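You operate a simulated robot arm through the tools that you are given. There is no shell and no other tool. Be economical: measure what you need, move in short steps, check, and stop when the job is done.

Carry out the task below with a simulated robot arm. There is one attempt and no reset: what you move stays moved.

Task
Stand the brown duct in the green holder, nut tight, and cap it.
Fine: loosen the holder's black hand nut, then stand the duct in, then tighten the nut; fit the grey end cap; the other ducts stay. Set down upright: what you pick out.

The check looks at the end state, three seconds after you hand in, the way a careful person would. Anything else that was tipped, shoved, dropped, spilled or broken makes it a failure. Lids that push on must go on centred and level and be pressed home; caps that screw on are set level and turned clockwise until they are tight.

Robot
A 7-joint arm with a two-finger gripper, on a carriage that runs on a rail from [-1.862, -0.003] to [0.518, 0.001] (x, y) and turns from -180 to 152 degrees about z. Base frame: it is fixed where the carriage stands at the start and does not move with it; the origin is on the floor, on the carriage's upright axis, x ahead of it, y to its left, z up. Readings come in m, degrees, newtons and seconds.
Its first joint turns from -149.0 to 149.0 degrees. Places, roughly: black hand nut of the green holder [0.9, -0.3, 0.6]; blue duct, brown duct, white duct [1.25, -0.5, 0.75]; green holder of the tall grey stand [0.9, -0.4, 0.6]. Payload 2.45 kg.
Tool frame: the origin (TCP) lies between the finger pads and is the grasp point; the fingertips stand 0.026 m ahead of it; z points along the fingers, y is the line along which they close. Largest opening 0.096 m; the body of the gripper starts 0.069 m behind the TCP.
Orientation is that of the tool frame in the base frame, as a unit quaternion [w, x, y, z]. With the fingers straight down and closing along the base's y, the tool's x points along the base's -x, its y along +y and its z along -z.

Tools
- The arm moves only by the tool step_arm. Its argument "rows" is a list of rows, each an object of numbers (a shift or turn left out is 0, a gripper value left out holds the last): "dx", "dy", "dz": the shift along the tool's x, y, z in m; "wx", "wy", "wz": the turn, a rotation vector about the tool's x, y, z in degrees; "jaw": the opening, from 0 (shut) to 1 (fully open). In form: [{"dx": .., "dy": .., "dz": .., "wx": .., "wy": .., "wz": .., "jaw": ..}, ...]. A call has 1 to 12 rows; each row shifts and turns the commanded pose from where the row before left it, along the tool's axes as they then stand. Each row takes 0.2 s and may step no farther than 0.05 m and 8.6 degrees from the row before; otherwise, or with a gripper value out of range, the whole call is refused. A pose out of reach is approached as far as the arm can. The call stops where the force on the tool passes 40 N (or 10 N more than at its start, if that is more) or the arm is blocked; 0.2 s more then pass. The fingers move at their own pace and stop on an object; they squeeze with about 44 N. The grip force told is the motor's: it shows also when the fingers shut on nothing. Time passes only in rows, and 0.2 s behind the last, so rows that do not move let the fingers close. The reply holds the time, the measured pose of the TCP, the force on the tool along the base axes, the opening and the grip force, in the units named above and with some noise, with the torque about the TCP (base axes, N m) and any sound that the robot's microphone picked up.
- Cameras (640 x 400 px; columns grow to the right, rows downward): "scene" is now at [0.0268, 0.1147, 1.4717]; the picture's right is [-0.61, -0.79, 0.00], its down [-0.39, 0.30, -0.87] and it looks along [0.69, -0.53, -0.49] (base axes); focal length 255 px, centre (320, 200). "wrist" rides on the gripper at [0.082, 0.003, -0.098] in the tool frame; the picture's right is [-0.04, 1.00, 0.00], its down [-0.73, -0.03, -0.68] and it looks along [-0.68, -0.03, 0.73] (tool axes); focal length 256 px, centre (320, 200). There is no depth. A picture from a camera that has moved, and an enlarged one, comes with that camera's place and axes in the base frame and with its lens.
- snapshot(camera): a new picture of that camera. The clock stands still meanwhile.
- move_column(by): slides the trunk up (or, below 0, down) by that many m; the arm and the scene camera ride with it, the base frame stays. It gives what a move gives, with no picture.
- roll_base(legs): drives the robot by 1 to 6 legs, each [ahead, left, turn to the left] in m, m and degrees, along the robot's own axes; the way and the turn of a leg run together, so that a leg with both is an arc; at most 1.5 m and 180 degrees a leg. The arm and the cameras ride along, it lands a little off, and it stops where it bumps. It keeps to its track: a leg is cut to what the track allows. It gives what a move gives.
- pan_tilt(pan, tilt): turns the head with the scene camera to pan (to the left, within 155 degrees either way) and tilt (down, from -29 to 69), counted from straight ahead of the robot. It gives what a move gives.
- enlarge(camera, box): a new picture of the part [left, top, right, bottom] of that camera's present view, enlarged. The clock stands still meanwhile.
- close_job(): hands the job in; it is judged then, once.

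Work in short steps. Places have to be worked out from the pictures, the camera data and where the tool is seen: move nearer, look again, correct. Check each grasp and each placing, and mend what went wrong. You have 120 turns and 98 pictures in all, those below and enlarged ones among them. Open the gripper and draw the arm clear of the work before you hand the job in, unless the task says otherwise; then end with one line.

The tools are called as name(argument=value, ...) on one line, values as JSON. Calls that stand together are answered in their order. step_arm: Moves the arm, as the interface text tells. Its arguments: {"type":"object","properties":{"rows":{"type":"array"}},"required":["rows"]} The other tools are called the same way: move_column (by) slides the trunk up or down; roll_base (legs) drives the base; pan_tilt (pan, tilt) turns the head that bears the scene camera; snapshot (camera) takes a picture; enlarge (camera, box) takes an enlarged picture of a part of a camera's view; close_job () hands the job in.

At the start:

```text
time: 0.0
ee_pos: [0.6578, -0.036, 0.9644]
tcp_rot: [0.0, 0.0, 1.0, 0.0]
wrist_force: [0.4, 0.4, -0.8]
moment: [0.01, -0.02, -0.01]
grip_width: 0.0959
finger_force: 0.1
trunk travel left (down, up): [-0.45, 0.26]
robot x, y, heading: [0.0005, -0.0007, -0.0]
head pan, tilt: [-37.6, 29.3]
```

scene: 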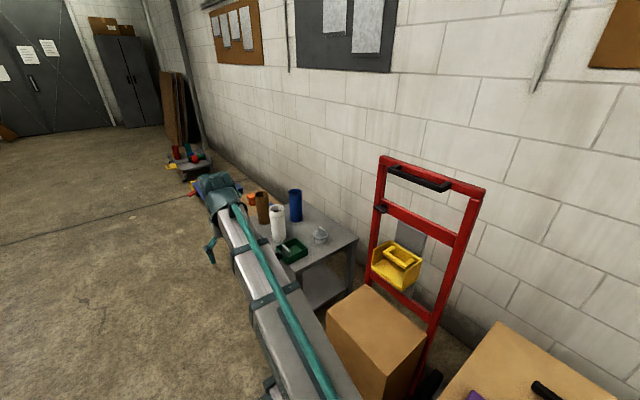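
wrist: 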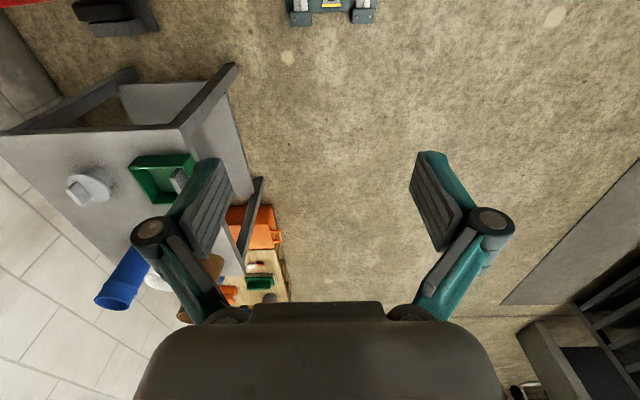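

The pictures show a grey bench with ducts, a green tray and a grey cap. I enlarge that region to identify the parts.

enlarge(camera="scene", box=[220, 160, 380, 260])

enlarge(camera="wrist", box=[0, 0, 320, 320])

```text
4.00 times, centred on (300, 210) of scene
camera zoom: at [0.0268, 0.1147, 1.4717], right [-0.61, -0.79, 0.0], down [-0.39, 0.3, -0.87], along [0.69, -0.53, -0.49], focal length 1022 px, centre (400, 160)
```

zoom: 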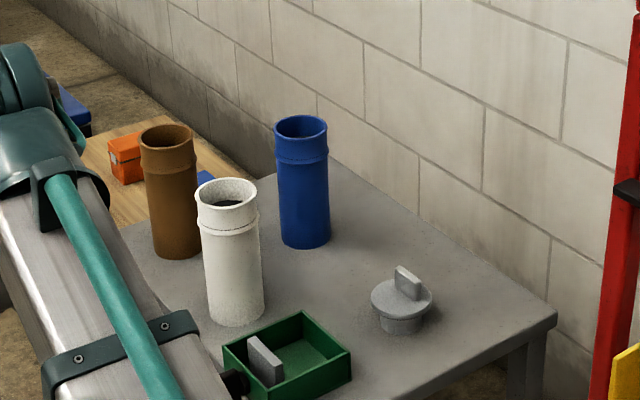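

```text
1.25 times, centred on (160, 160) of wrist
camera zoom: at [0.5763, -0.0331, 1.0622], right [0.04, 1.0, 0.0], down [0.73, -0.03, 0.68], along [0.68, -0.03, -0.73], focal length 320 px, centre (520, 250)
```

zoom: 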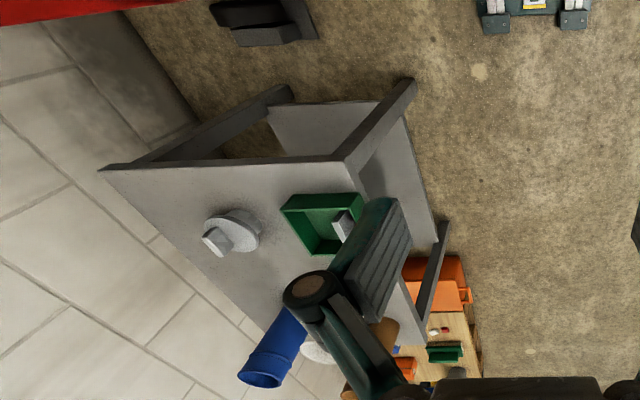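

The holder is the green box with a sliding grey jaw plate, and its black nut is on the near side, hidden by the arm. I turn the base left so the arm leaves the view, and pan the head back.

roll_base(legs=[[0.25, 0, 0], [0, 0, 40]])

pan_tilt(pan=-80, tilt=45)

snapshot(camera="scene")

```text
time: 3.6
ee_pos: [0.783, 0.3857, 0.9634]
tcp_rot: [0.0, -0.334, 0.943, 0.0]
wrist_force: [0.1, -0.6, -0.2]
moment: [-0.03, 0.0, -0.01]
grip_width: 0.0963
finger_force: 0.0
trunk travel left (down, up): [-0.45, 0.26]
robot x, y, heading: [0.2501, -0.0002, 38.6]
head pan, tilt: [-37.6, 29.3]
```

```text
time: 4.7
ee_pos: [0.7843, 0.3856, 0.9639]
tcp_rot: [0.0, -0.333, 0.943, 0.0]
wrist_force: [0.0, 0.1, -0.2]
moment: [-0.03, 0.04, 0.0]
grip_width: 0.096
finger_force: 0.0
trunk travel left (down, up): [-0.45, 0.26]
robot x, y, heading: [0.2517, -0.0015, 38.6]
head pan, tilt: [-80.0, 45.0]
```

```text
93 pictures are left
camera scene: at [0.1692, 0.0511, 1.448], right [-0.66, -0.75, 0.0], down [-0.53, 0.46, -0.71], along [0.53, -0.46, -0.71], focal length 255 px, centre (320, 200)
```

scene: 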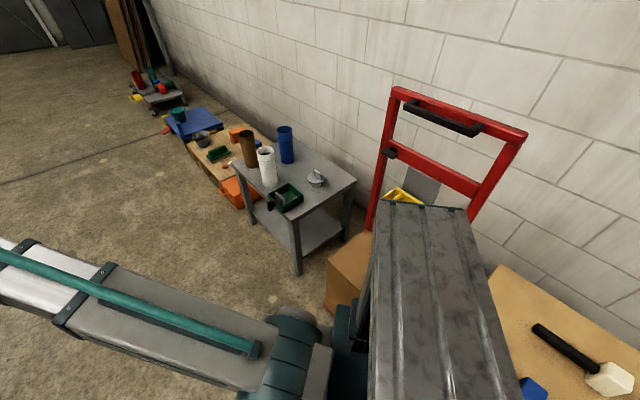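

The view is clear now; I enlarge the bench.

enlarge(camera="scene", box=[230, 120, 358, 216])

enlarge(camera="scene", box=[256, 166, 336, 216])

```text
4.17 times, centred on (294, 168) of scene
camera zoom: at [0.1692, 0.0511, 1.448], right [-0.66, -0.75, 0.0], down [-0.53, 0.46, -0.71], along [0.53, -0.46, -0.71], focal length 1064 px, centre (428, 333)
```

zoom: 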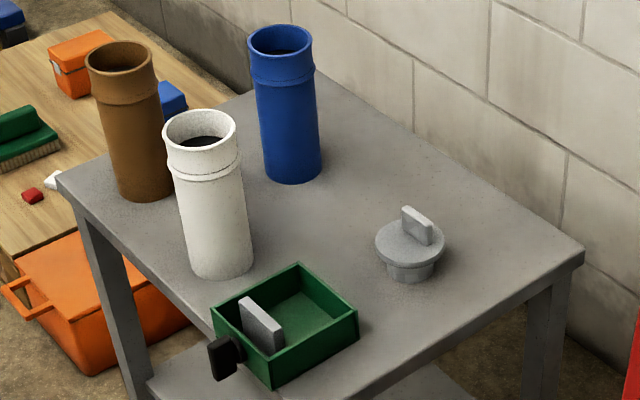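

```text
8.00 times, centred on (296, 191) of scene
camera zoom: at [0.1692, 0.0511, 1.448], right [-0.66, -0.75, 0.0], down [-0.53, 0.46, -0.71], along [0.53, -0.46, -0.71], focal length 2043 px, centre (512, 272)
```

zoom: 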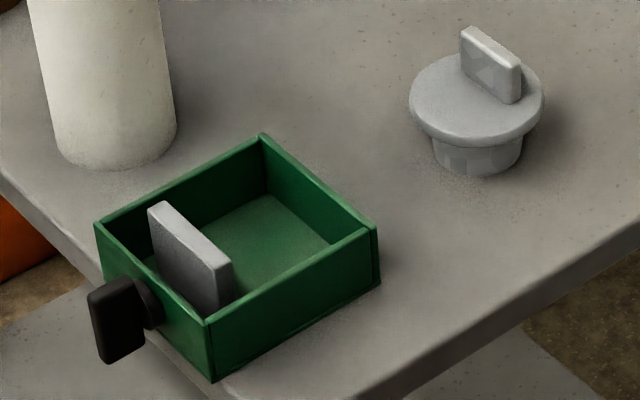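

Now I turn back and rotate the wrist so its camera looks toward the wall (-y) over the holder.

roll_base(legs=[[0, 0, -38.6]])

step_arm(rows=[{"wz": 8.2}, {"wz": 8.2}, {"wz": 8.2}, {"wz": 8.2}, {"wz": 8.2}, {"wz": 8.2}, {"wz": 8.2}, {"wz": 8.2}, {"wz": 8.2}, {"wz": 8.2}, {"wz": 8.0}])

step_arm(rows=[{"dx": -0.03, "jaw": 1}, {"dx": -0.03}, {"dx": -0.03}, {"dx": -0.03}])

snapshot(camera="wrist")

```text
time: 7.0
ee_pos: [0.9078, -0.0353, 0.9629]
tcp_rot: [0.0, 0.0, 1.0, 0.0]
wrist_force: [0.4, -0.3, -0.2]
moment: [-0.02, 0.01, 0.0]
grip_width: 0.096
finger_force: 0.1
trunk travel left (down, up): [-0.45, 0.26]
robot x, y, heading: [0.249, 0.0016, 0.1]
head pan, tilt: [-80.0, 45.0]
```

```text
time: 9.3
ee_pos: [0.9073, -0.0362, 0.9639]
tcp_rot: [-0.001, 0.708, 0.706, 0.0]
wrist_force: [-0.4, -0.2, 0.5]
moment: [-0.01, -0.03, -0.01]
grip_width: 0.0957
finger_force: 0.0
trunk travel left (down, up): [-0.45, 0.26]
robot x, y, heading: [0.2472, -0.002, -0.3]
head pan, tilt: [-80.0, 45.0]
```

```text
time: 10.3
ee_pos: [0.9098, -0.152, 0.9637]
tcp_rot: [0.0, 0.708, 0.707, 0.001]
wrist_force: [-0.4, 0.2, -0.4]
moment: [0.01, 0.0, 0.0]
grip_width: 0.0962
finger_force: 0.1
trunk travel left (down, up): [-0.45, 0.26]
robot x, y, heading: [0.2472, -0.0001, -0.2]
head pan, tilt: [-80.0, 45.0]
```

```text
90 pictures are left
camera wrist: at [0.9117, -0.072, 1.0619], right [1.0, -0.04, 0.0], down [-0.03, -0.73, 0.68], along [-0.03, -0.68, -0.73], focal length 256 px, centre (320, 200)
```

wrist: 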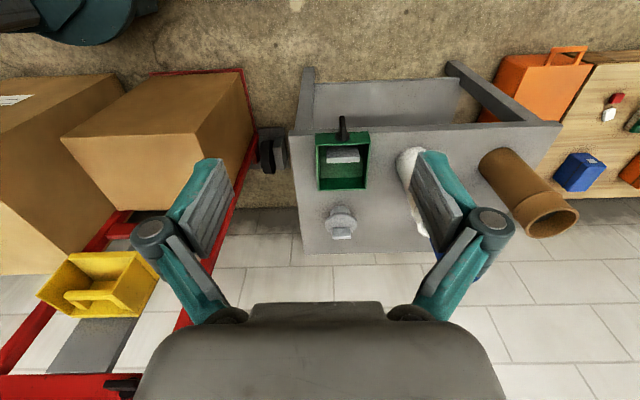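

Holder rim centre is about (0.947, -0.405, 0.58) with its screw axis nearly along y. I lower the trunk for a closer look.

move_column(by=-0.2)

snapshot(camera="wrist")

enlarge(camera="wrist", box=[270, 80, 430, 180])

```text
time: 12.5
ee_pos: [0.909, -0.152, 0.7634]
tcp_rot: [0.0, 0.707, 0.707, 0.0]
wrist_force: [0.0, 0.6, -0.2]
moment: [0.0, 0.0, 0.0]
grip_width: 0.0962
finger_force: 0.1
trunk travel left (down, up): [-0.25, 0.46]
robot x, y, heading: [0.2514, 0.0025, 0.1]
head pan, tilt: [-80.0, 45.0]
```

```text
89 pictures are left
camera wrist: at [0.9116, -0.0718, 0.8619], right [1.0, -0.04, 0.0], down [-0.03, -0.73, 0.68], along [-0.03, -0.68, -0.73], focal length 256 px, centre (320, 200)
```

wrist: 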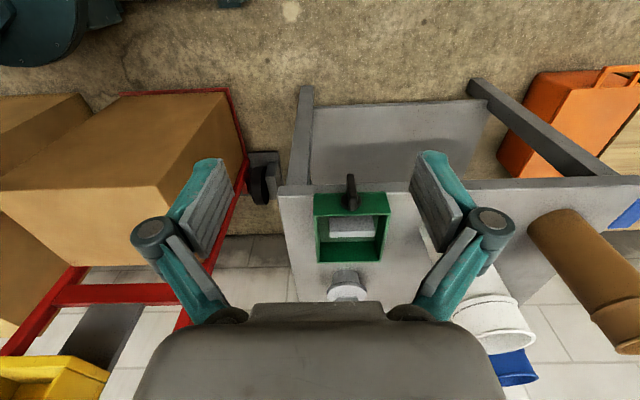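

```text
4.00 times, centred on (350, 130) of wrist
camera zoom: at [0.9116, -0.0718, 0.8619], right [1.0, -0.04, 0.0], down [-0.03, -0.73, 0.68], along [-0.03, -0.68, -0.73], focal length 1024 px, centre (200, 480)
```

zoom: 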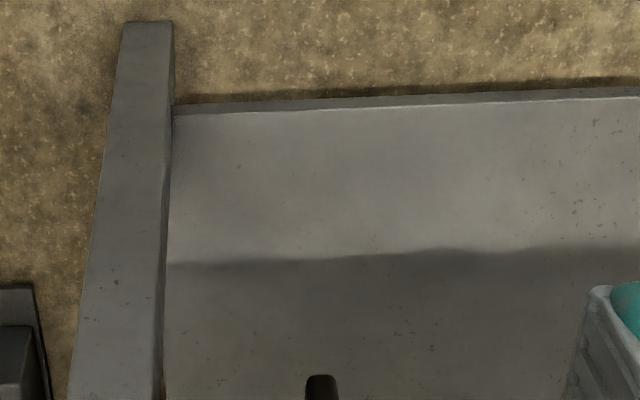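

enlarge(camera="wrist", box=[270, 165, 430, 265])

```text
4.00 times, centred on (350, 215) of wrist
camera zoom: at [0.9116, -0.0718, 0.8619], right [1.0, -0.04, 0.0], down [-0.03, -0.73, 0.68], along [-0.03, -0.68, -0.73], focal length 1024 px, centre (200, 140)
```

zoom: 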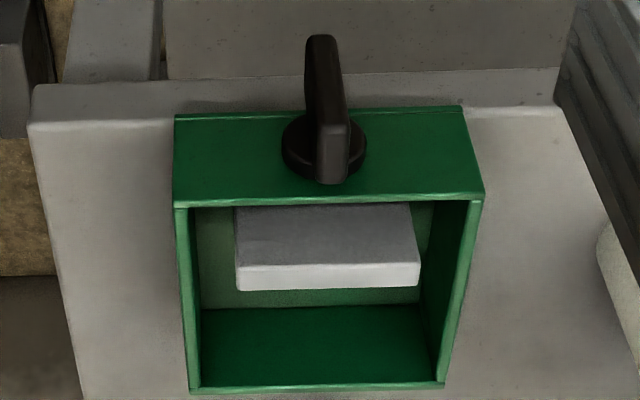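

From the two wrist views I judge: rim z≈0.60, table top ≈0.557, nut axis at x≈0.947, z≈0.58, bar-shaped knob standing vertical about y≈-0.315. I tilt the tool to point toward -y.

step_arm(rows=[{"wy": -8.2}, {"wy": -8.2}, {"wy": -8.2}, {"wy": -8.2}, {"wy": -8.2}, {"wy": -8.2}, {"wy": -8.2}, {"wy": -8.2}, {"wy": -8.2}, {"wy": -8.2}, {"wy": -8.0}])

snapshot(camera="wrist")

```text
time: 14.9
ee_pos: [0.9086, -0.1521, 0.765]
tcp_rot: [-0.501, -0.5, -0.498, 0.501]
wrist_force: [-0.6, 0.1, -0.2]
moment: [0.02, -0.01, 0.01]
grip_width: 0.0958
finger_force: 0.0
trunk travel left (down, up): [-0.25, 0.46]
robot x, y, heading: [0.2524, 0.002, -0.1]
head pan, tilt: [-80.0, 45.0]
```

```text
86 pictures are left
camera wrist: at [0.9114, -0.0546, 0.6828], right [1.0, 0.0, 0.04], down [-0.03, 0.68, 0.73], along [-0.03, -0.73, 0.68], focal length 256 px, centre (320, 200)
```

wrist: 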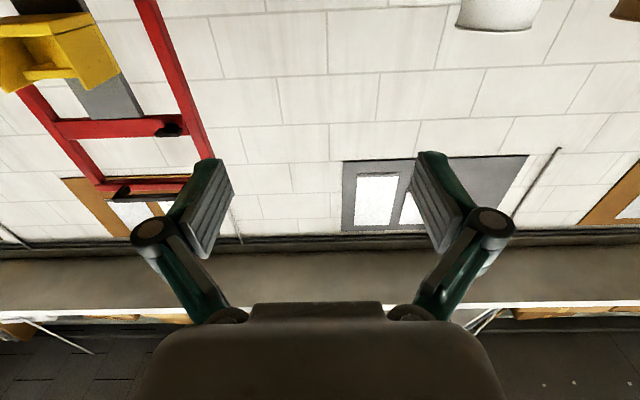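

The tool now points at -y. I lower the trunk to the nut's height and shift sideways to its axis.

move_column(by=-0.183)

step_arm(rows=[{"dy": 0.038}, {"dz": 0.03}])

snapshot(camera="wrist")

snapshot(camera="scene")

```text
time: 16.9
ee_pos: [0.9089, -0.1522, 0.582]
tcp_rot: [-0.5, -0.5, -0.499, 0.501]
wrist_force: [0.0, -0.2, 0.0]
moment: [-0.03, -0.01, -0.03]
grip_width: 0.0961
finger_force: 0.0
trunk travel left (down, up): [-0.067, 0.643]
robot x, y, heading: [0.2496, 0.001, 0.1]
head pan, tilt: [-80.0, 45.0]
```

```text
time: 17.5
ee_pos: [0.9462, -0.1819, 0.5807]
tcp_rot: [0.5, 0.5, 0.5, -0.5]
wrist_force: [0.5, 0.7, 0.0]
moment: [-0.01, 0.03, 0.02]
grip_width: 0.096
finger_force: 0.1
trunk travel left (down, up): [-0.067, 0.643]
robot x, y, heading: [0.2488, 0.0024, 0.2]
head pan, tilt: [-80.0, 45.0]
```

```text
85 pictures are left
camera wrist: at [0.9499, -0.0844, 0.4992], right [1.0, 0.0, 0.04], down [-0.03, 0.68, 0.73], along [-0.03, -0.73, 0.68], focal length 256 px, centre (320, 200)
```

wrist: 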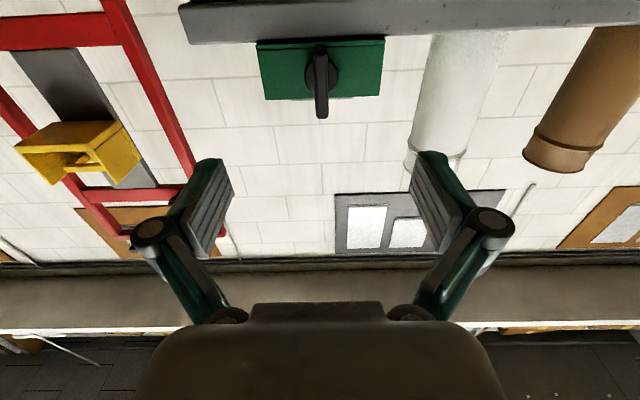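

```text
84 pictures are left
camera scene: at [0.2187, 0.0905, 1.065], right [-0.98, -0.17, 0.0], down [-0.12, 0.7, -0.71], along [0.12, -0.7, -0.71], focal length 255 px, centre (320, 200)
```

scene: 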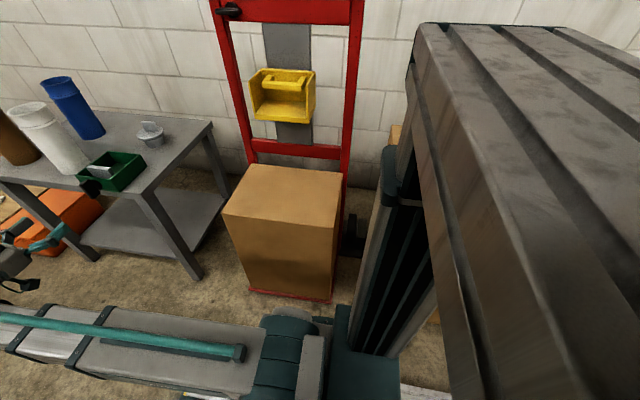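

Nut axis confirmed at x≈0.947, z≈0.577. I advance to TCP y≈-0.29 with the fingers straddling the knob and look.

step_arm(rows=[{"dx": 0.004, "dy": 0.001, "dz": 0.03}, {"dz": 0.03}, {"dz": 0.03}, {"dz": 0.02}])

pan_tilt(pan=-32, tilt=30)

snapshot(camera="scene")

snapshot(camera="wrist")

```text
time: 18.5
ee_pos: [0.9478, -0.2914, 0.5755]
tcp_rot: [0.5, 0.5, 0.5, -0.5]
wrist_force: [0.1, -0.4, -0.2]
moment: [0.02, -0.02, 0.0]
grip_width: 0.0959
finger_force: 0.1
trunk travel left (down, up): [-0.067, 0.643]
robot x, y, heading: [0.2489, 0.0015, 0.1]
head pan, tilt: [-80.0, 45.0]
```

```text
time: 19.7
ee_pos: [0.9477, -0.2922, 0.5764]
tcp_rot: [0.5, 0.5, 0.5, -0.5]
wrist_force: [0.7, 0.2, 0.8]
moment: [-0.05, -0.01, 0.0]
grip_width: 0.096
finger_force: 0.1
trunk travel left (down, up): [-0.067, 0.643]
robot x, y, heading: [0.2488, -0.0036, 0.0]
head pan, tilt: [-32.0, 30.0]
```

```text
83 pictures are left
camera scene: at [0.2813, 0.1225, 1.0875], right [-0.53, -0.85, 0.0], down [-0.42, 0.27, -0.87], along [0.73, -0.46, -0.5], focal length 255 px, centre (320, 200)
```

scene: 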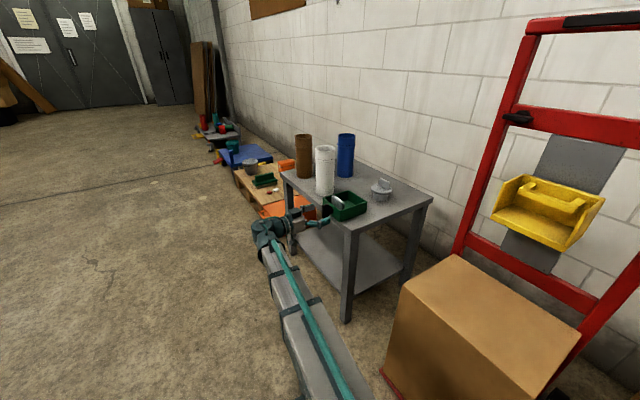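

```text
82 pictures are left
camera wrist: at [0.95, -0.194, 0.4952], right [1.0, 0.0, 0.04], down [-0.03, 0.68, 0.73], along [-0.03, -0.73, 0.68], focal length 256 px, centre (320, 200)
```

wrist: 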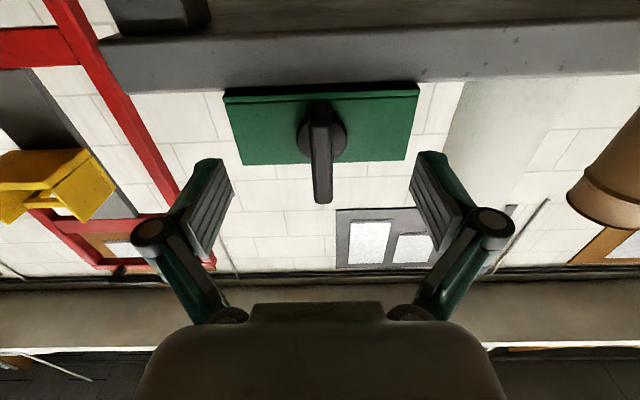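

The knob bar spans y≈-0.31…-0.335 in front of its disc. I advance 15 mm and close on the bar.

step_arm(rows=[{"dz": 0.008}, {"dz": 0.007}, {"jaw": 0.0}, {}, {}, {}, {}, {}])

snapshot(camera="wrist")

```text
time: 21.5
ee_pos: [0.9487, -0.3061, 0.576]
tcp_rot: [0.501, 0.499, 0.501, -0.5]
wrist_force: [12.8, -6.1, 4.2]
moment: [0.19, 0.01, 0.29]
grip_width: 0.0118
finger_force: 38.7
trunk travel left (down, up): [-0.067, 0.643]
robot x, y, heading: [0.2529, 0.001, 0.0]
head pan, tilt: [-32.0, 30.0]
```

```text
81 pictures are left
camera wrist: at [0.9509, -0.2094, 0.495], right [1.0, 0.0, 0.04], down [-0.03, 0.68, 0.73], along [-0.03, -0.73, 0.68], focal length 256 px, centre (320, 200)
```

wrist: 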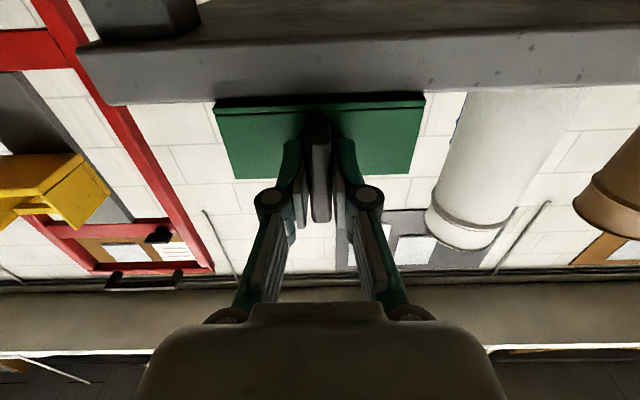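

The bar is gripped (11.8 mm). I loosen: counter-clockwise seen from outside is negative wz; first a 48° turn, checking torque.

step_arm(rows=[{"dy": 0.001, "wz": -4}, {"wz": -8}, {"wz": -8}, {"wz": -8}, {"wz": -8}, {"wz": -8}, {"wz": -8}])

snapshot(camera="wrist")

```text
time: 23.1
ee_pos: [0.9484, -0.3061, 0.5753]
tcp_rot: [-0.228, -0.231, -0.668, 0.669]
wrist_force: [0.0, 3.2, -1.8]
moment: [-0.28, -0.01, 0.34]
grip_width: 0.0119
finger_force: 38.8
trunk travel left (down, up): [-0.067, 0.643]
robot x, y, heading: [0.2517, 0.0014, 0.1]
head pan, tilt: [-32.0, 30.0]
```

```text
80 pictures are left
camera wrist: at [0.8853, -0.2093, 0.5242], right [0.64, 0.0, -0.76], down [0.56, 0.68, 0.47], along [0.52, -0.73, 0.44], focal length 256 px, centre (320, 200)
```

wrist: 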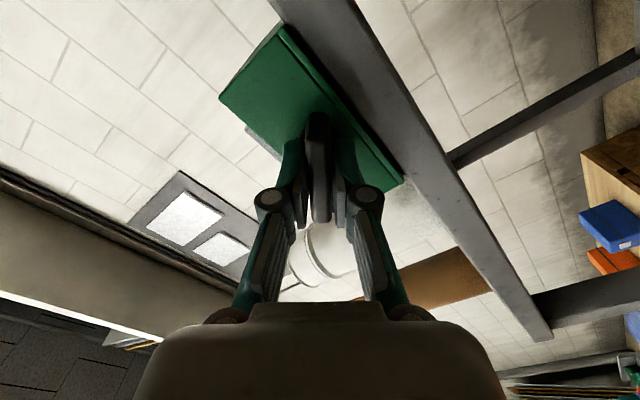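

The knob follows freely. I turn another 96° and check whether the plate moved.

step_arm(rows=[{"wz": -8}, {"wz": -8}, {"wz": -8}, {"wz": -8}, {"wz": -8}, {"wz": -8}, {"wz": -8}, {"wz": -8}, {"wz": -8}, {"wz": -8}, {"wz": -8}, {"wz": -8}])

enlarge(camera="scene", box=[304, 175, 384, 225])

snapshot(camera="wrist")

```text
time: 25.7
ee_pos: [0.9441, -0.3071, 0.5793]
tcp_rot: [0.345, 0.338, -0.619, 0.619]
wrist_force: [-13.1, -2.3, 6.8]
moment: [-0.52, -1.95, -0.85]
grip_width: 0.0484
finger_force: 45.2
trunk travel left (down, up): [-0.067, 0.643]
robot x, y, heading: [0.2505, 0.0006, -0.0]
head pan, tilt: [-32.0, 30.0]
```

```text
8.00 times, centred on (344, 200) of scene
camera zoom: at [0.2801, 0.1226, 1.0879], right [-0.53, -0.85, 0.0], down [-0.42, 0.27, -0.87], along [0.73, -0.46, -0.5], focal length 2043 px, centre (128, 200)
```

zoom: 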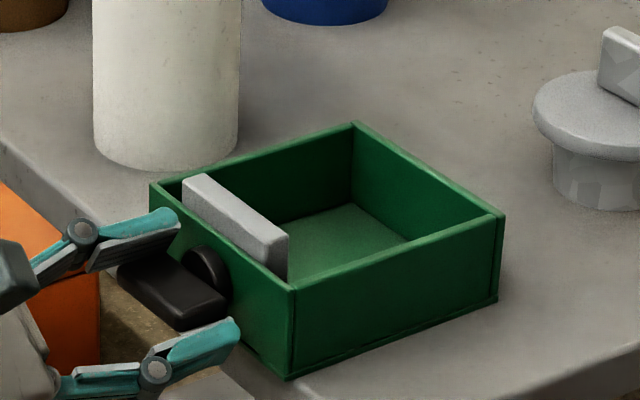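

```text
78 pictures are left
camera wrist: at [0.8986, -0.2103, 0.6462], right [-0.82, 0.0, -0.57], down [0.42, 0.67, -0.61], along [0.38, -0.74, -0.56], focal length 256 px, centre (320, 200)
```

wrist: 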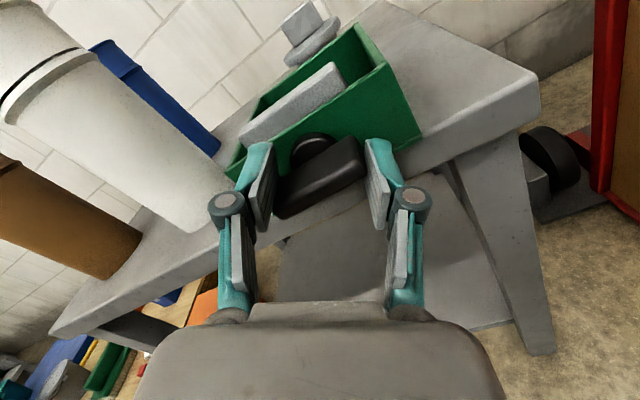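

The plate has drawn back close to the near wall; the nut met its open stop after about 90°, and the fingers slipped to the bar's ends. I open and withdraw, then finish rolling so that the camera is on top.

step_arm(rows=[{"jaw": 1}, {}, {}, {"dz": -0.03}, {"dz": -0.04}, {"dz": -0.04}, {"wz": -8}, {"wz": -8}, {"wz": -8}, {"wz": -8}])

move_column(by=0.32)

snapshot(camera="wrist")

```text
time: 27.9
ee_pos: [0.9487, -0.1967, 0.5773]
tcp_rot: [0.5, 0.501, -0.499, 0.5]
wrist_force: [-0.4, 0.7, 0.7]
moment: [-0.01, 0.04, -0.01]
grip_width: 0.0957
finger_force: 0.0
trunk travel left (down, up): [-0.067, 0.643]
robot x, y, heading: [0.2482, 0.0017, -0.0]
head pan, tilt: [-32.0, 30.0]
```

```text
time: 31.1
ee_pos: [0.9488, -0.1961, 0.897]
tcp_rot: [0.5, 0.5, -0.5, 0.5]
wrist_force: [0.0, 0.6, 0.5]
moment: [0.01, 0.0, -0.01]
grip_width: 0.0959
finger_force: 0.0
trunk travel left (down, up): [-0.387, 0.323]
robot x, y, heading: [0.2515, 0.0028, -0.2]
head pan, tilt: [-32.0, 30.0]
```

```text
77 pictures are left
camera wrist: at [0.9444, -0.099, 0.9787], right [-1.0, 0.0, -0.04], down [0.03, 0.68, -0.73], along [0.03, -0.73, -0.68], focal length 256 px, centre (320, 200)
```

wrist: 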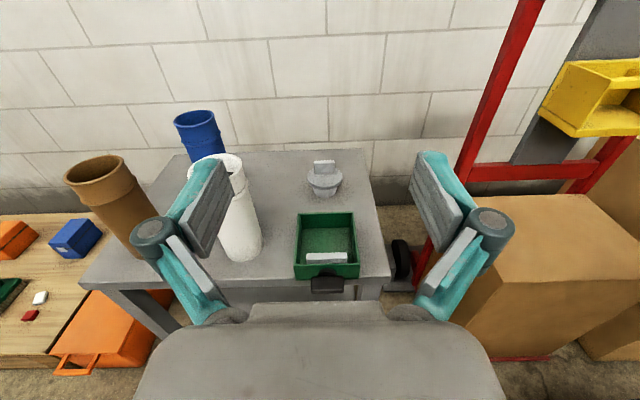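

Good upright view. I drive 0.25 m ahead to bring the tool level with the brown duct.

roll_base(legs=[[0.25, 0, 0]])

snapshot(camera="wrist")

```text
time: 32.9
ee_pos: [1.1998, -0.1935, 0.8972]
tcp_rot: [0.499, 0.501, -0.499, 0.501]
wrist_force: [-0.6, -0.1, -0.6]
moment: [0.02, 0.02, 0.03]
grip_width: 0.0959
finger_force: 0.0
trunk travel left (down, up): [-0.387, 0.323]
robot x, y, heading: [0.5017, 0.0039, 0.2]
head pan, tilt: [-32.0, 30.0]
```

```text
76 pictures are left
camera wrist: at [1.1948, -0.0959, 0.9788], right [-1.0, 0.0, -0.04], down [0.03, 0.68, -0.73], along [0.03, -0.73, -0.68], focal length 256 px, centre (320, 200)
```

wrist: 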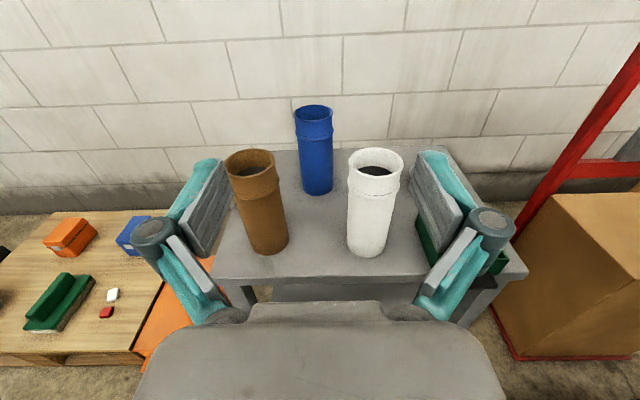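

I enlarge the brown duct to measure its position and width.

enlarge(camera="wrist", box=[190, 140, 350, 260])

```text
3.33 times, centred on (270, 200) of wrist
camera zoom: at [1.1948, -0.0959, 0.9788], right [-1.0, 0.0, -0.04], down [0.03, 0.68, -0.73], along [0.03, -0.73, -0.68], focal length 853 px, centre (487, 200)
```

zoom: 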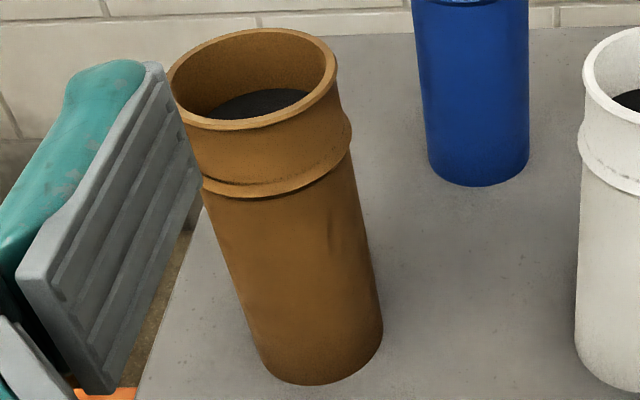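

Brown duct: base centre ≈(1.317,-0.426), body Ø≈0.076, top ≈0.755, collar bottom ≈0.71. I align in x and lower to grip height 0.66.

step_arm(rows=[{"dy": -0.04}, {"dy": -0.04}, {"dy": -0.0365}])

move_column(by=-0.237)

snapshot(camera="wrist")

```text
time: 33.7
ee_pos: [1.3164, -0.194, 0.8963]
tcp_rot: [0.499, 0.501, -0.499, 0.501]
wrist_force: [-0.7, -0.1, 0.1]
moment: [0.01, 0.0, 0.03]
grip_width: 0.096
finger_force: 0.1
trunk travel left (down, up): [-0.387, 0.323]
robot x, y, heading: [0.5037, -0.0017, 0.2]
head pan, tilt: [-32.0, 30.0]
```

```text
time: 36.2
ee_pos: [1.3148, -0.1934, 0.6598]
tcp_rot: [0.499, 0.5, -0.499, 0.502]
wrist_force: [0.3, 0.7, -0.3]
moment: [-0.02, -0.01, -0.03]
grip_width: 0.0961
finger_force: 0.0
trunk travel left (down, up): [-0.15, 0.56]
robot x, y, heading: [0.4978, 0.0022, 0.4]
head pan, tilt: [-32.0, 30.0]
```

```text
74 pictures are left
camera wrist: at [1.3104, -0.0956, 0.7416], right [-1.0, 0.0, -0.04], down [0.03, 0.68, -0.73], along [0.03, -0.73, -0.68], focal length 256 px, centre (320, 200)
```

wrist: 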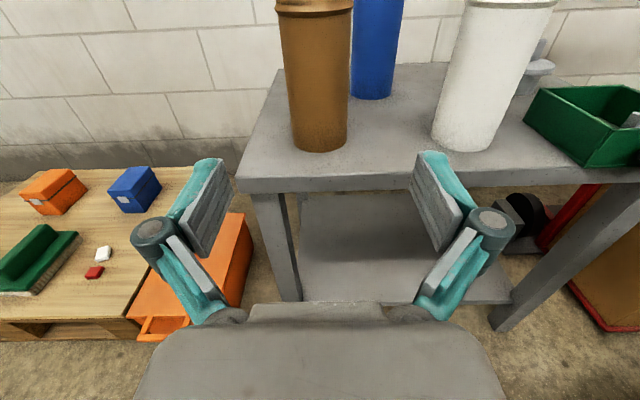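

Centred to within 4 mm; duct centre ≈(1.319,-0.423). I correct and advance most of the way, then look.

step_arm(rows=[{"dy": -0.004, "dz": 0.04}, {"dz": 0.04}, {"dz": 0.04}, {"dz": 0.03}])

snapshot(camera="wrist")

```text
time: 37.2
ee_pos: [1.3196, -0.342, 0.6597]
tcp_rot: [0.499, 0.502, -0.499, 0.5]
wrist_force: [-0.6, -0.6, 0.5]
moment: [-0.04, 0.02, 0.0]
grip_width: 0.0958
finger_force: 0.1
trunk travel left (down, up): [-0.15, 0.56]
robot x, y, heading: [0.499, -0.0003, 0.0]
head pan, tilt: [-32.0, 30.0]
```

```text
73 pictures are left
camera wrist: at [1.3157, -0.2451, 0.7417], right [-1.0, 0.0, -0.04], down [0.03, 0.68, -0.73], along [0.03, -0.73, -0.68], focal length 256 px, centre (320, 200)
```

wrist: 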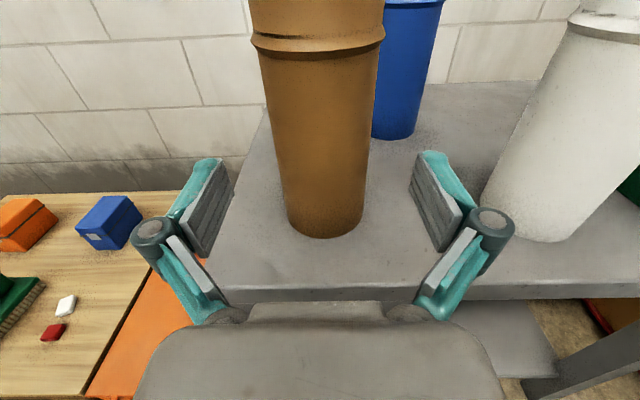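

Still centred. I advance 85 mm and close on the body.

step_arm(rows=[{"dz": 0.03}, {"dz": 0.03}, {"dz": 0.025}, {"jaw": 0}, {}, {}, {}, {}])

snapshot(camera="wrist")

```text
time: 39.0
ee_pos: [1.3197, -0.4284, 0.6606]
tcp_rot: [0.499, 0.501, -0.499, 0.501]
wrist_force: [1.5, 0.3, 0.1]
moment: [-0.04, -0.04, 0.07]
grip_width: 0.0785
finger_force: 43.5
trunk travel left (down, up): [-0.15, 0.56]
robot x, y, heading: [0.4985, -0.0006, 0.3]
head pan, tilt: [-32.0, 30.0]
```

```text
72 pictures are left
camera wrist: at [1.3148, -0.3305, 0.7417], right [-1.0, 0.0, -0.04], down [0.03, 0.68, -0.73], along [0.03, -0.73, -0.68], focal length 256 px, centre (320, 200)
```

wrist: 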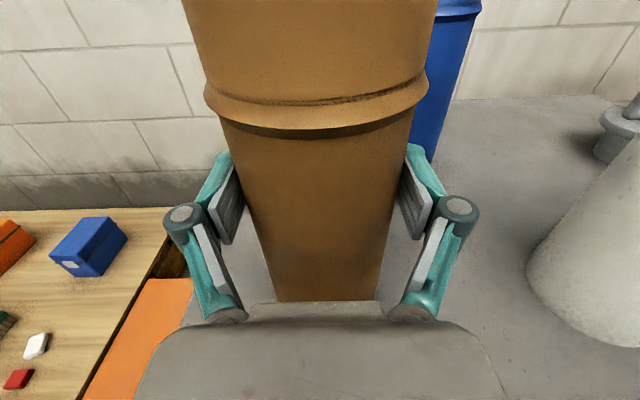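

Gripped at 78.5 mm. I lift 60 mm and check it hangs straight.

move_column(by=0.24)

step_arm(rows=[{"dz": -0.04}, {"dz": -0.04}, {"dz": -0.04}, {"dz": -0.03}])

snapshot(camera="wrist")

snapshot(camera="scene")

```text
time: 41.5
ee_pos: [1.3196, -0.4277, 0.8999]
tcp_rot: [0.499, 0.501, -0.499, 0.501]
wrist_force: [1.2, -0.4, -2.6]
moment: [0.04, 0.0, -0.02]
grip_width: 0.0783
finger_force: 44.2
trunk travel left (down, up): [-0.39, 0.32]
robot x, y, heading: [0.5004, -0.0008, 0.1]
head pan, tilt: [-32.0, 30.0]
```

```text
time: 42.5
ee_pos: [1.3181, -0.2754, 0.8991]
tcp_rot: [0.499, 0.501, -0.499, 0.501]
wrist_force: [0.2, 0.2, -3.2]
moment: [0.02, -0.02, -0.02]
grip_width: 0.0784
finger_force: 43.8
trunk travel left (down, up): [-0.39, 0.32]
robot x, y, heading: [0.5004, 0.0049, 0.3]
head pan, tilt: [-32.0, 30.0]
```

```text
71 pictures are left
camera wrist: at [1.3137, -0.1797, 0.9811], right [-1.0, 0.0, -0.04], down [0.03, 0.68, -0.73], along [0.03, -0.73, -0.68], focal length 256 px, centre (320, 200)
```

wrist: 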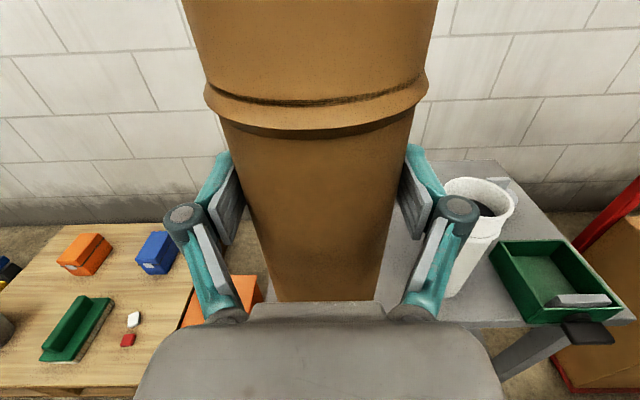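

```text
70 pictures are left
camera scene: at [0.5313, 0.1228, 1.4106], right [-0.53, -0.85, 0.0], down [-0.43, 0.26, -0.87], along [0.74, -0.46, -0.5], focal length 255 px, centre (320, 200)
```

scene: 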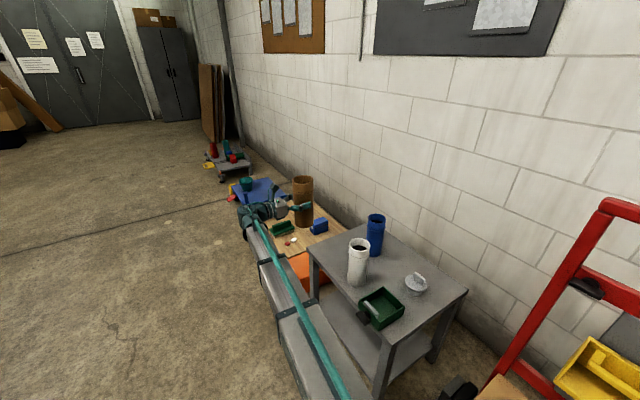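

Duct hangs straight. I drive back so it's in line with the holder at x≈0.947.

roll_base(legs=[[-0.372, 0, 0]])

snapshot(camera="wrist")

snapshot(camera="scene")

```text
time: 44.9
ee_pos: [0.9451, -0.2823, 0.899]
tcp_rot: [-0.501, -0.499, 0.501, -0.499]
wrist_force: [-0.5, 0.0, -2.5]
moment: [0.02, 0.02, 0.02]
grip_width: 0.0784
finger_force: 44.2
trunk travel left (down, up): [-0.39, 0.32]
robot x, y, heading: [0.1307, -0.0015, -0.2]
head pan, tilt: [-32.0, 30.0]
```

```text
69 pictures are left
camera wrist: at [0.9414, -0.1854, 0.981], right [-1.0, 0.0, -0.04], down [0.03, 0.68, -0.73], along [0.03, -0.73, -0.68], focal length 256 px, centre (320, 200)
```

wrist: 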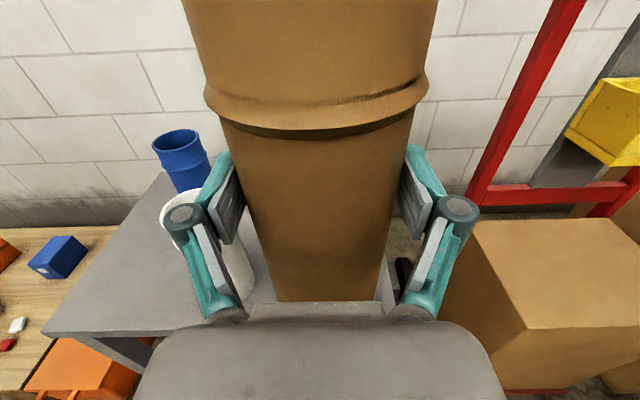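

```text
68 pictures are left
camera scene: at [0.1607, 0.1222, 1.4106], right [-0.53, -0.85, 0.0], down [-0.42, 0.27, -0.87], along [0.73, -0.46, -0.5], focal length 255 px, centre (320, 200)
```

scene: 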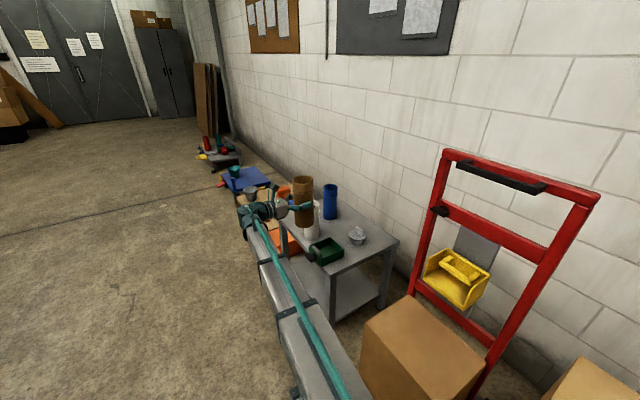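

I shift over the holder at y≈-0.414, then lower until the duct bottom is about 20 mm above the rim, and check.

step_arm(rows=[{"dy": -0.002, "dz": 0.04}, {"dz": 0.04}, {"dz": 0.03}, {"dz": 0.022}, {}])

move_column(by=-0.165)

enlarge(camera="scene", box=[270, 130, 400, 230])

snapshot(camera="wrist")

```text
time: 46.0
ee_pos: [0.9481, -0.4151, 0.8981]
tcp_rot: [0.5, 0.501, -0.5, 0.5]
wrist_force: [0.4, -0.7, -3.2]
moment: [0.04, 0.0, 0.04]
grip_width: 0.0786
finger_force: 43.7
trunk travel left (down, up): [-0.39, 0.32]
robot x, y, heading: [0.1299, 0.0018, -0.1]
head pan, tilt: [-32.0, 30.0]
```

```text
time: 47.9
ee_pos: [0.9469, -0.4148, 0.7342]
tcp_rot: [0.5, 0.5, -0.5, 0.5]
wrist_force: [-0.2, 0.2, -2.2]
moment: [0.05, -0.04, 0.03]
grip_width: 0.0785
finger_force: 43.8
trunk travel left (down, up): [-0.225, 0.485]
robot x, y, heading: [0.1263, -0.0011, -0.2]
head pan, tilt: [-32.0, 30.0]
```

```text
4.00 times, centred on (335, 180) of scene
camera zoom: at [0.1606, 0.1222, 1.2456], right [-0.53, -0.85, 0.0], down [-0.42, 0.27, -0.87], along [0.73, -0.46, -0.5], focal length 1022 px, centre (260, 280)
```

zoom: 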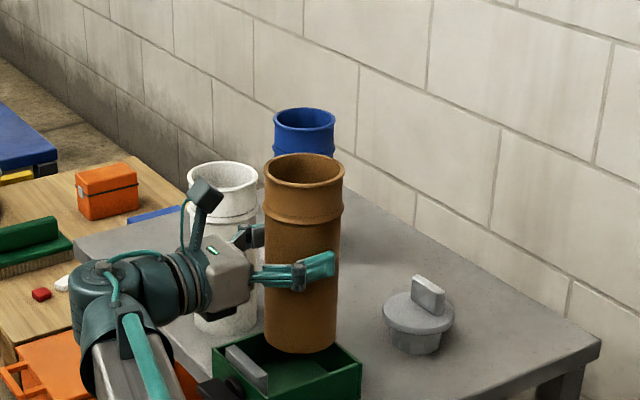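

```text
66 pictures are left
camera wrist: at [0.9431, -0.3172, 0.8152], right [-1.0, 0.0, -0.04], down [0.03, 0.68, -0.73], along [0.03, -0.73, -0.68], focal length 256 px, centre (320, 200)
```

wrist: 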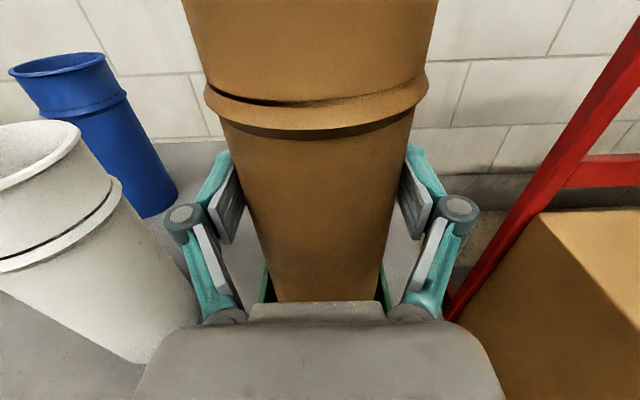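

Laterally centred (equal green either side). I enlarge the scene view to judge depth (y).

enlarge(camera="scene", box=[310, 185, 370, 232])

```text
8.51 times, centred on (340, 208) of scene
camera zoom: at [0.1606, 0.1222, 1.2456], right [-0.53, -0.85, 0.0], down [-0.42, 0.27, -0.87], along [0.73, -0.46, -0.5], focal length 2174 px, centre (150, 128)
```

zoom: 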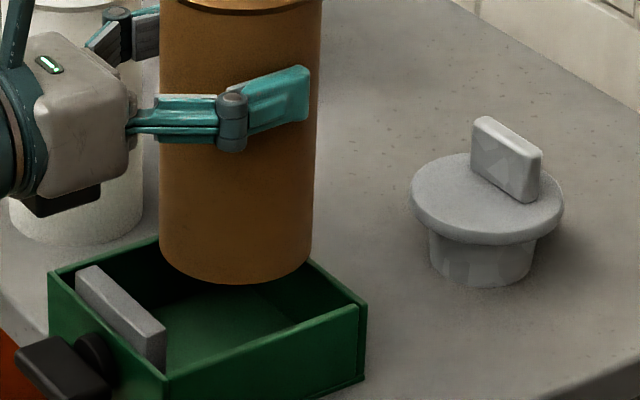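

The duct is slightly toward the far side; I shift 4 mm toward the nut side and lower with force watch.

step_arm(rows=[{"dz": -0.004}, {"dx": -0.01}, {"dx": -0.01}, {"dx": -0.01}, {"dx": -0.01}])

enlarge(camera="scene", box=[310, 185, 370, 232])

```text
time: 49.1
ee_pos: [0.9484, -0.4102, 0.6943]
tcp_rot: [0.501, 0.499, -0.501, 0.499]
wrist_force: [-0.2, -1.0, -2.9]
moment: [0.02, -0.04, 0.01]
grip_width: 0.0787
finger_force: 43.8
trunk travel left (down, up): [-0.225, 0.485]
robot x, y, heading: [0.13, 0.0001, -0.1]
head pan, tilt: [-32.0, 30.0]
```

```text
8.51 times, centred on (340, 208) of scene
camera zoom: at [0.1606, 0.1222, 1.2456], right [-0.53, -0.85, 0.0], down [-0.42, 0.27, -0.87], along [0.73, -0.46, -0.5], focal length 2174 px, centre (150, 128)
```

zoom: 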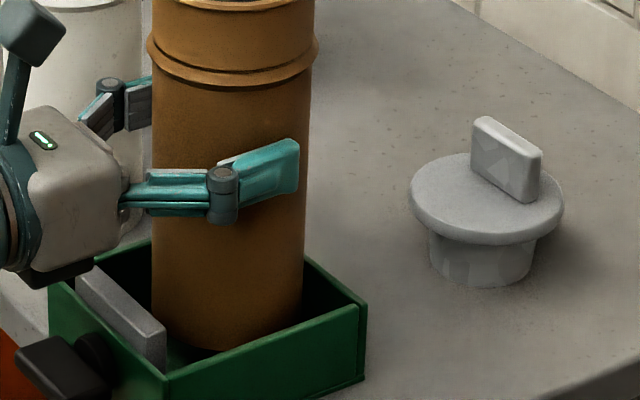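

It's inside the walls without contact. I lower on in 5 mm steps till it touches the floor.

step_arm(rows=[{"dz": 0.002, "dx": -0.008}, {"dx": -0.008}, {"dx": -0.005}, {"dx": -0.004}, {"dx": -0.003}])

```text
time: 50.3
ee_pos: [0.9462, -0.4132, 0.665]
tcp_rot: [0.5, 0.5, -0.5, 0.5]
wrist_force: [-0.1, 1.0, -2.7]
moment: [0.04, -0.02, 0.0]
grip_width: 0.0787
finger_force: 43.8
trunk travel left (down, up): [-0.225, 0.485]
robot x, y, heading: [0.1294, -0.0, -0.0]
head pan, tilt: [-32.0, 30.0]
```

step_arm(rows=[{"dx": -0.002}, {"dx": -0.002}, {"dx": -0.001}])

```text
time: 51.1
ee_pos: [0.9463, -0.4117, 0.6643]
tcp_rot: [0.501, 0.498, -0.499, 0.502]
wrist_force: [4.8, -3.6, 22.7]
moment: [0.28, -0.09, -0.02]
grip_width: 0.0787
finger_force: 44.3
trunk travel left (down, up): [-0.225, 0.485]
robot x, y, heading: [0.1319, -0.0017, -0.2]
head pan, tilt: [-32.0, 30.0]
```

It rests on the floor (z contact). I relieve the load and ease the duct against the far wall, so clamping won't slide it.

step_arm(rows=[{"dx": 0.004}, {"dz": 0.003}, {"dz": 0.003}, {"dz": 0.002}])

```text
time: 52.1
ee_pos: [0.9483, -0.4197, 0.6643]
tcp_rot: [-0.5, -0.5, 0.501, -0.5]
wrist_force: [-4.3, 16.5, 4.8]
moment: [0.77, 0.45, -0.32]
grip_width: 0.0785
finger_force: 44.2
trunk travel left (down, up): [-0.225, 0.485]
robot x, y, heading: [0.1297, -0.0038, -0.3]
head pan, tilt: [-32.0, 30.0]
```

It touches the far wall (16 N). I relax 1 mm, open, and look before withdrawing.

step_arm(rows=[{"dz": -0.001}, {"jaw": 0.9}, {}, {"jaw": 1}, {}])

snapshot(camera="wrist")

enlarge(camera="scene", box=[300, 145, 380, 232])

```text
time: 53.3
ee_pos: [0.9461, -0.4198, 0.6642]
tcp_rot: [-0.5, -0.499, 0.5, -0.5]
wrist_force: [-0.4, -0.2, 0.6]
moment: [-0.01, 0.0, -0.01]
grip_width: 0.0961
finger_force: 0.0
trunk travel left (down, up): [-0.225, 0.485]
robot x, y, heading: [0.1268, 0.0014, -0.3]
head pan, tilt: [-32.0, 30.0]
```

```text
63 pictures are left
camera wrist: at [0.943, -0.3227, 0.7462], right [-1.0, 0.0, -0.04], down [0.03, 0.68, -0.73], along [0.03, -0.73, -0.68], focal length 256 px, centre (320, 200)
```

wrist: 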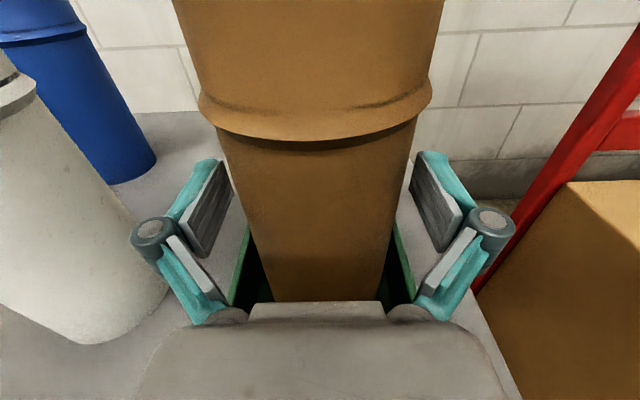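

```text
4.60 times, centred on (340, 188) of scene
camera zoom: at [0.1604, 0.1223, 1.2456], right [-0.53, -0.85, 0.0], down [-0.42, 0.27, -0.87], along [0.73, -0.46, -0.5], focal length 1174 px, centre (228, 253)
```

zoom: 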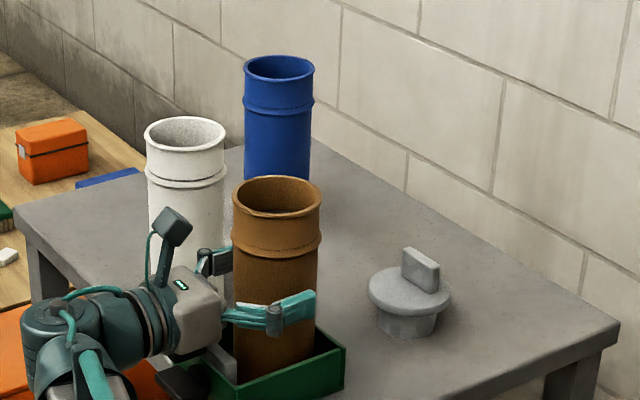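

The duct stands freely. I withdraw, roll the tool +90°, and lower to the nut's height.

step_arm(rows=[{"dz": -0.04}, {"dz": -0.04}, {"dz": -0.04}, {"dz": -0.04}, {"dz": -0.04}, {"dz": -0.01}])

snapshot(camera="wrist")

enlarge(camera="wrist", box=[230, 200, 410, 310])

```text
time: 54.7
ee_pos: [0.9462, -0.2074, 0.6642]
tcp_rot: [0.501, 0.5, -0.5, 0.5]
wrist_force: [0.0, 0.0, 0.6]
moment: [-0.01, 0.0, 0.02]
grip_width: 0.0961
finger_force: 0.0
trunk travel left (down, up): [-0.225, 0.485]
robot x, y, heading: [0.1298, 0.0012, -0.0]
head pan, tilt: [-32.0, 30.0]
```

```text
61 pictures are left
camera wrist: at [0.9427, -0.1102, 0.7466], right [-1.0, 0.0, -0.04], down [0.03, 0.68, -0.73], along [0.03, -0.73, -0.68], focal length 256 px, centre (320, 200)
```

wrist: 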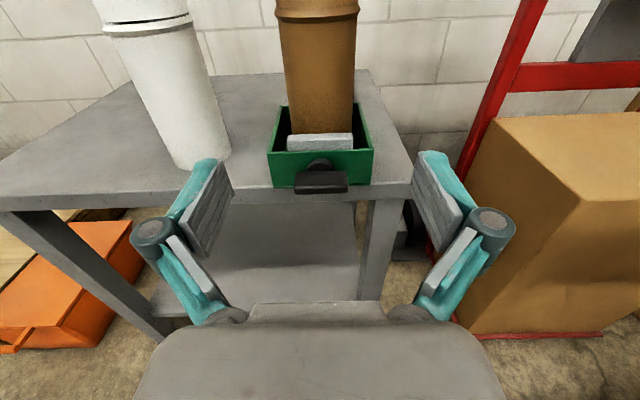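

```text
3.56 times, centred on (320, 255) of wrist
camera zoom: at [0.9427, -0.1102, 0.7466], right [-1.0, 0.0, -0.04], down [0.03, 0.68, -0.73], along [0.03, -0.73, -0.68], focal length 910 px, centre (320, 4)
```

zoom: 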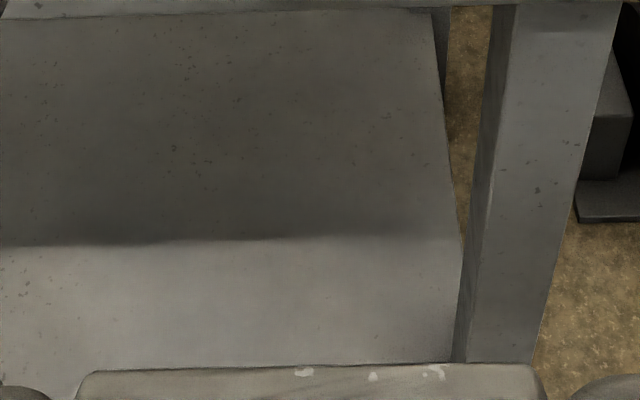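

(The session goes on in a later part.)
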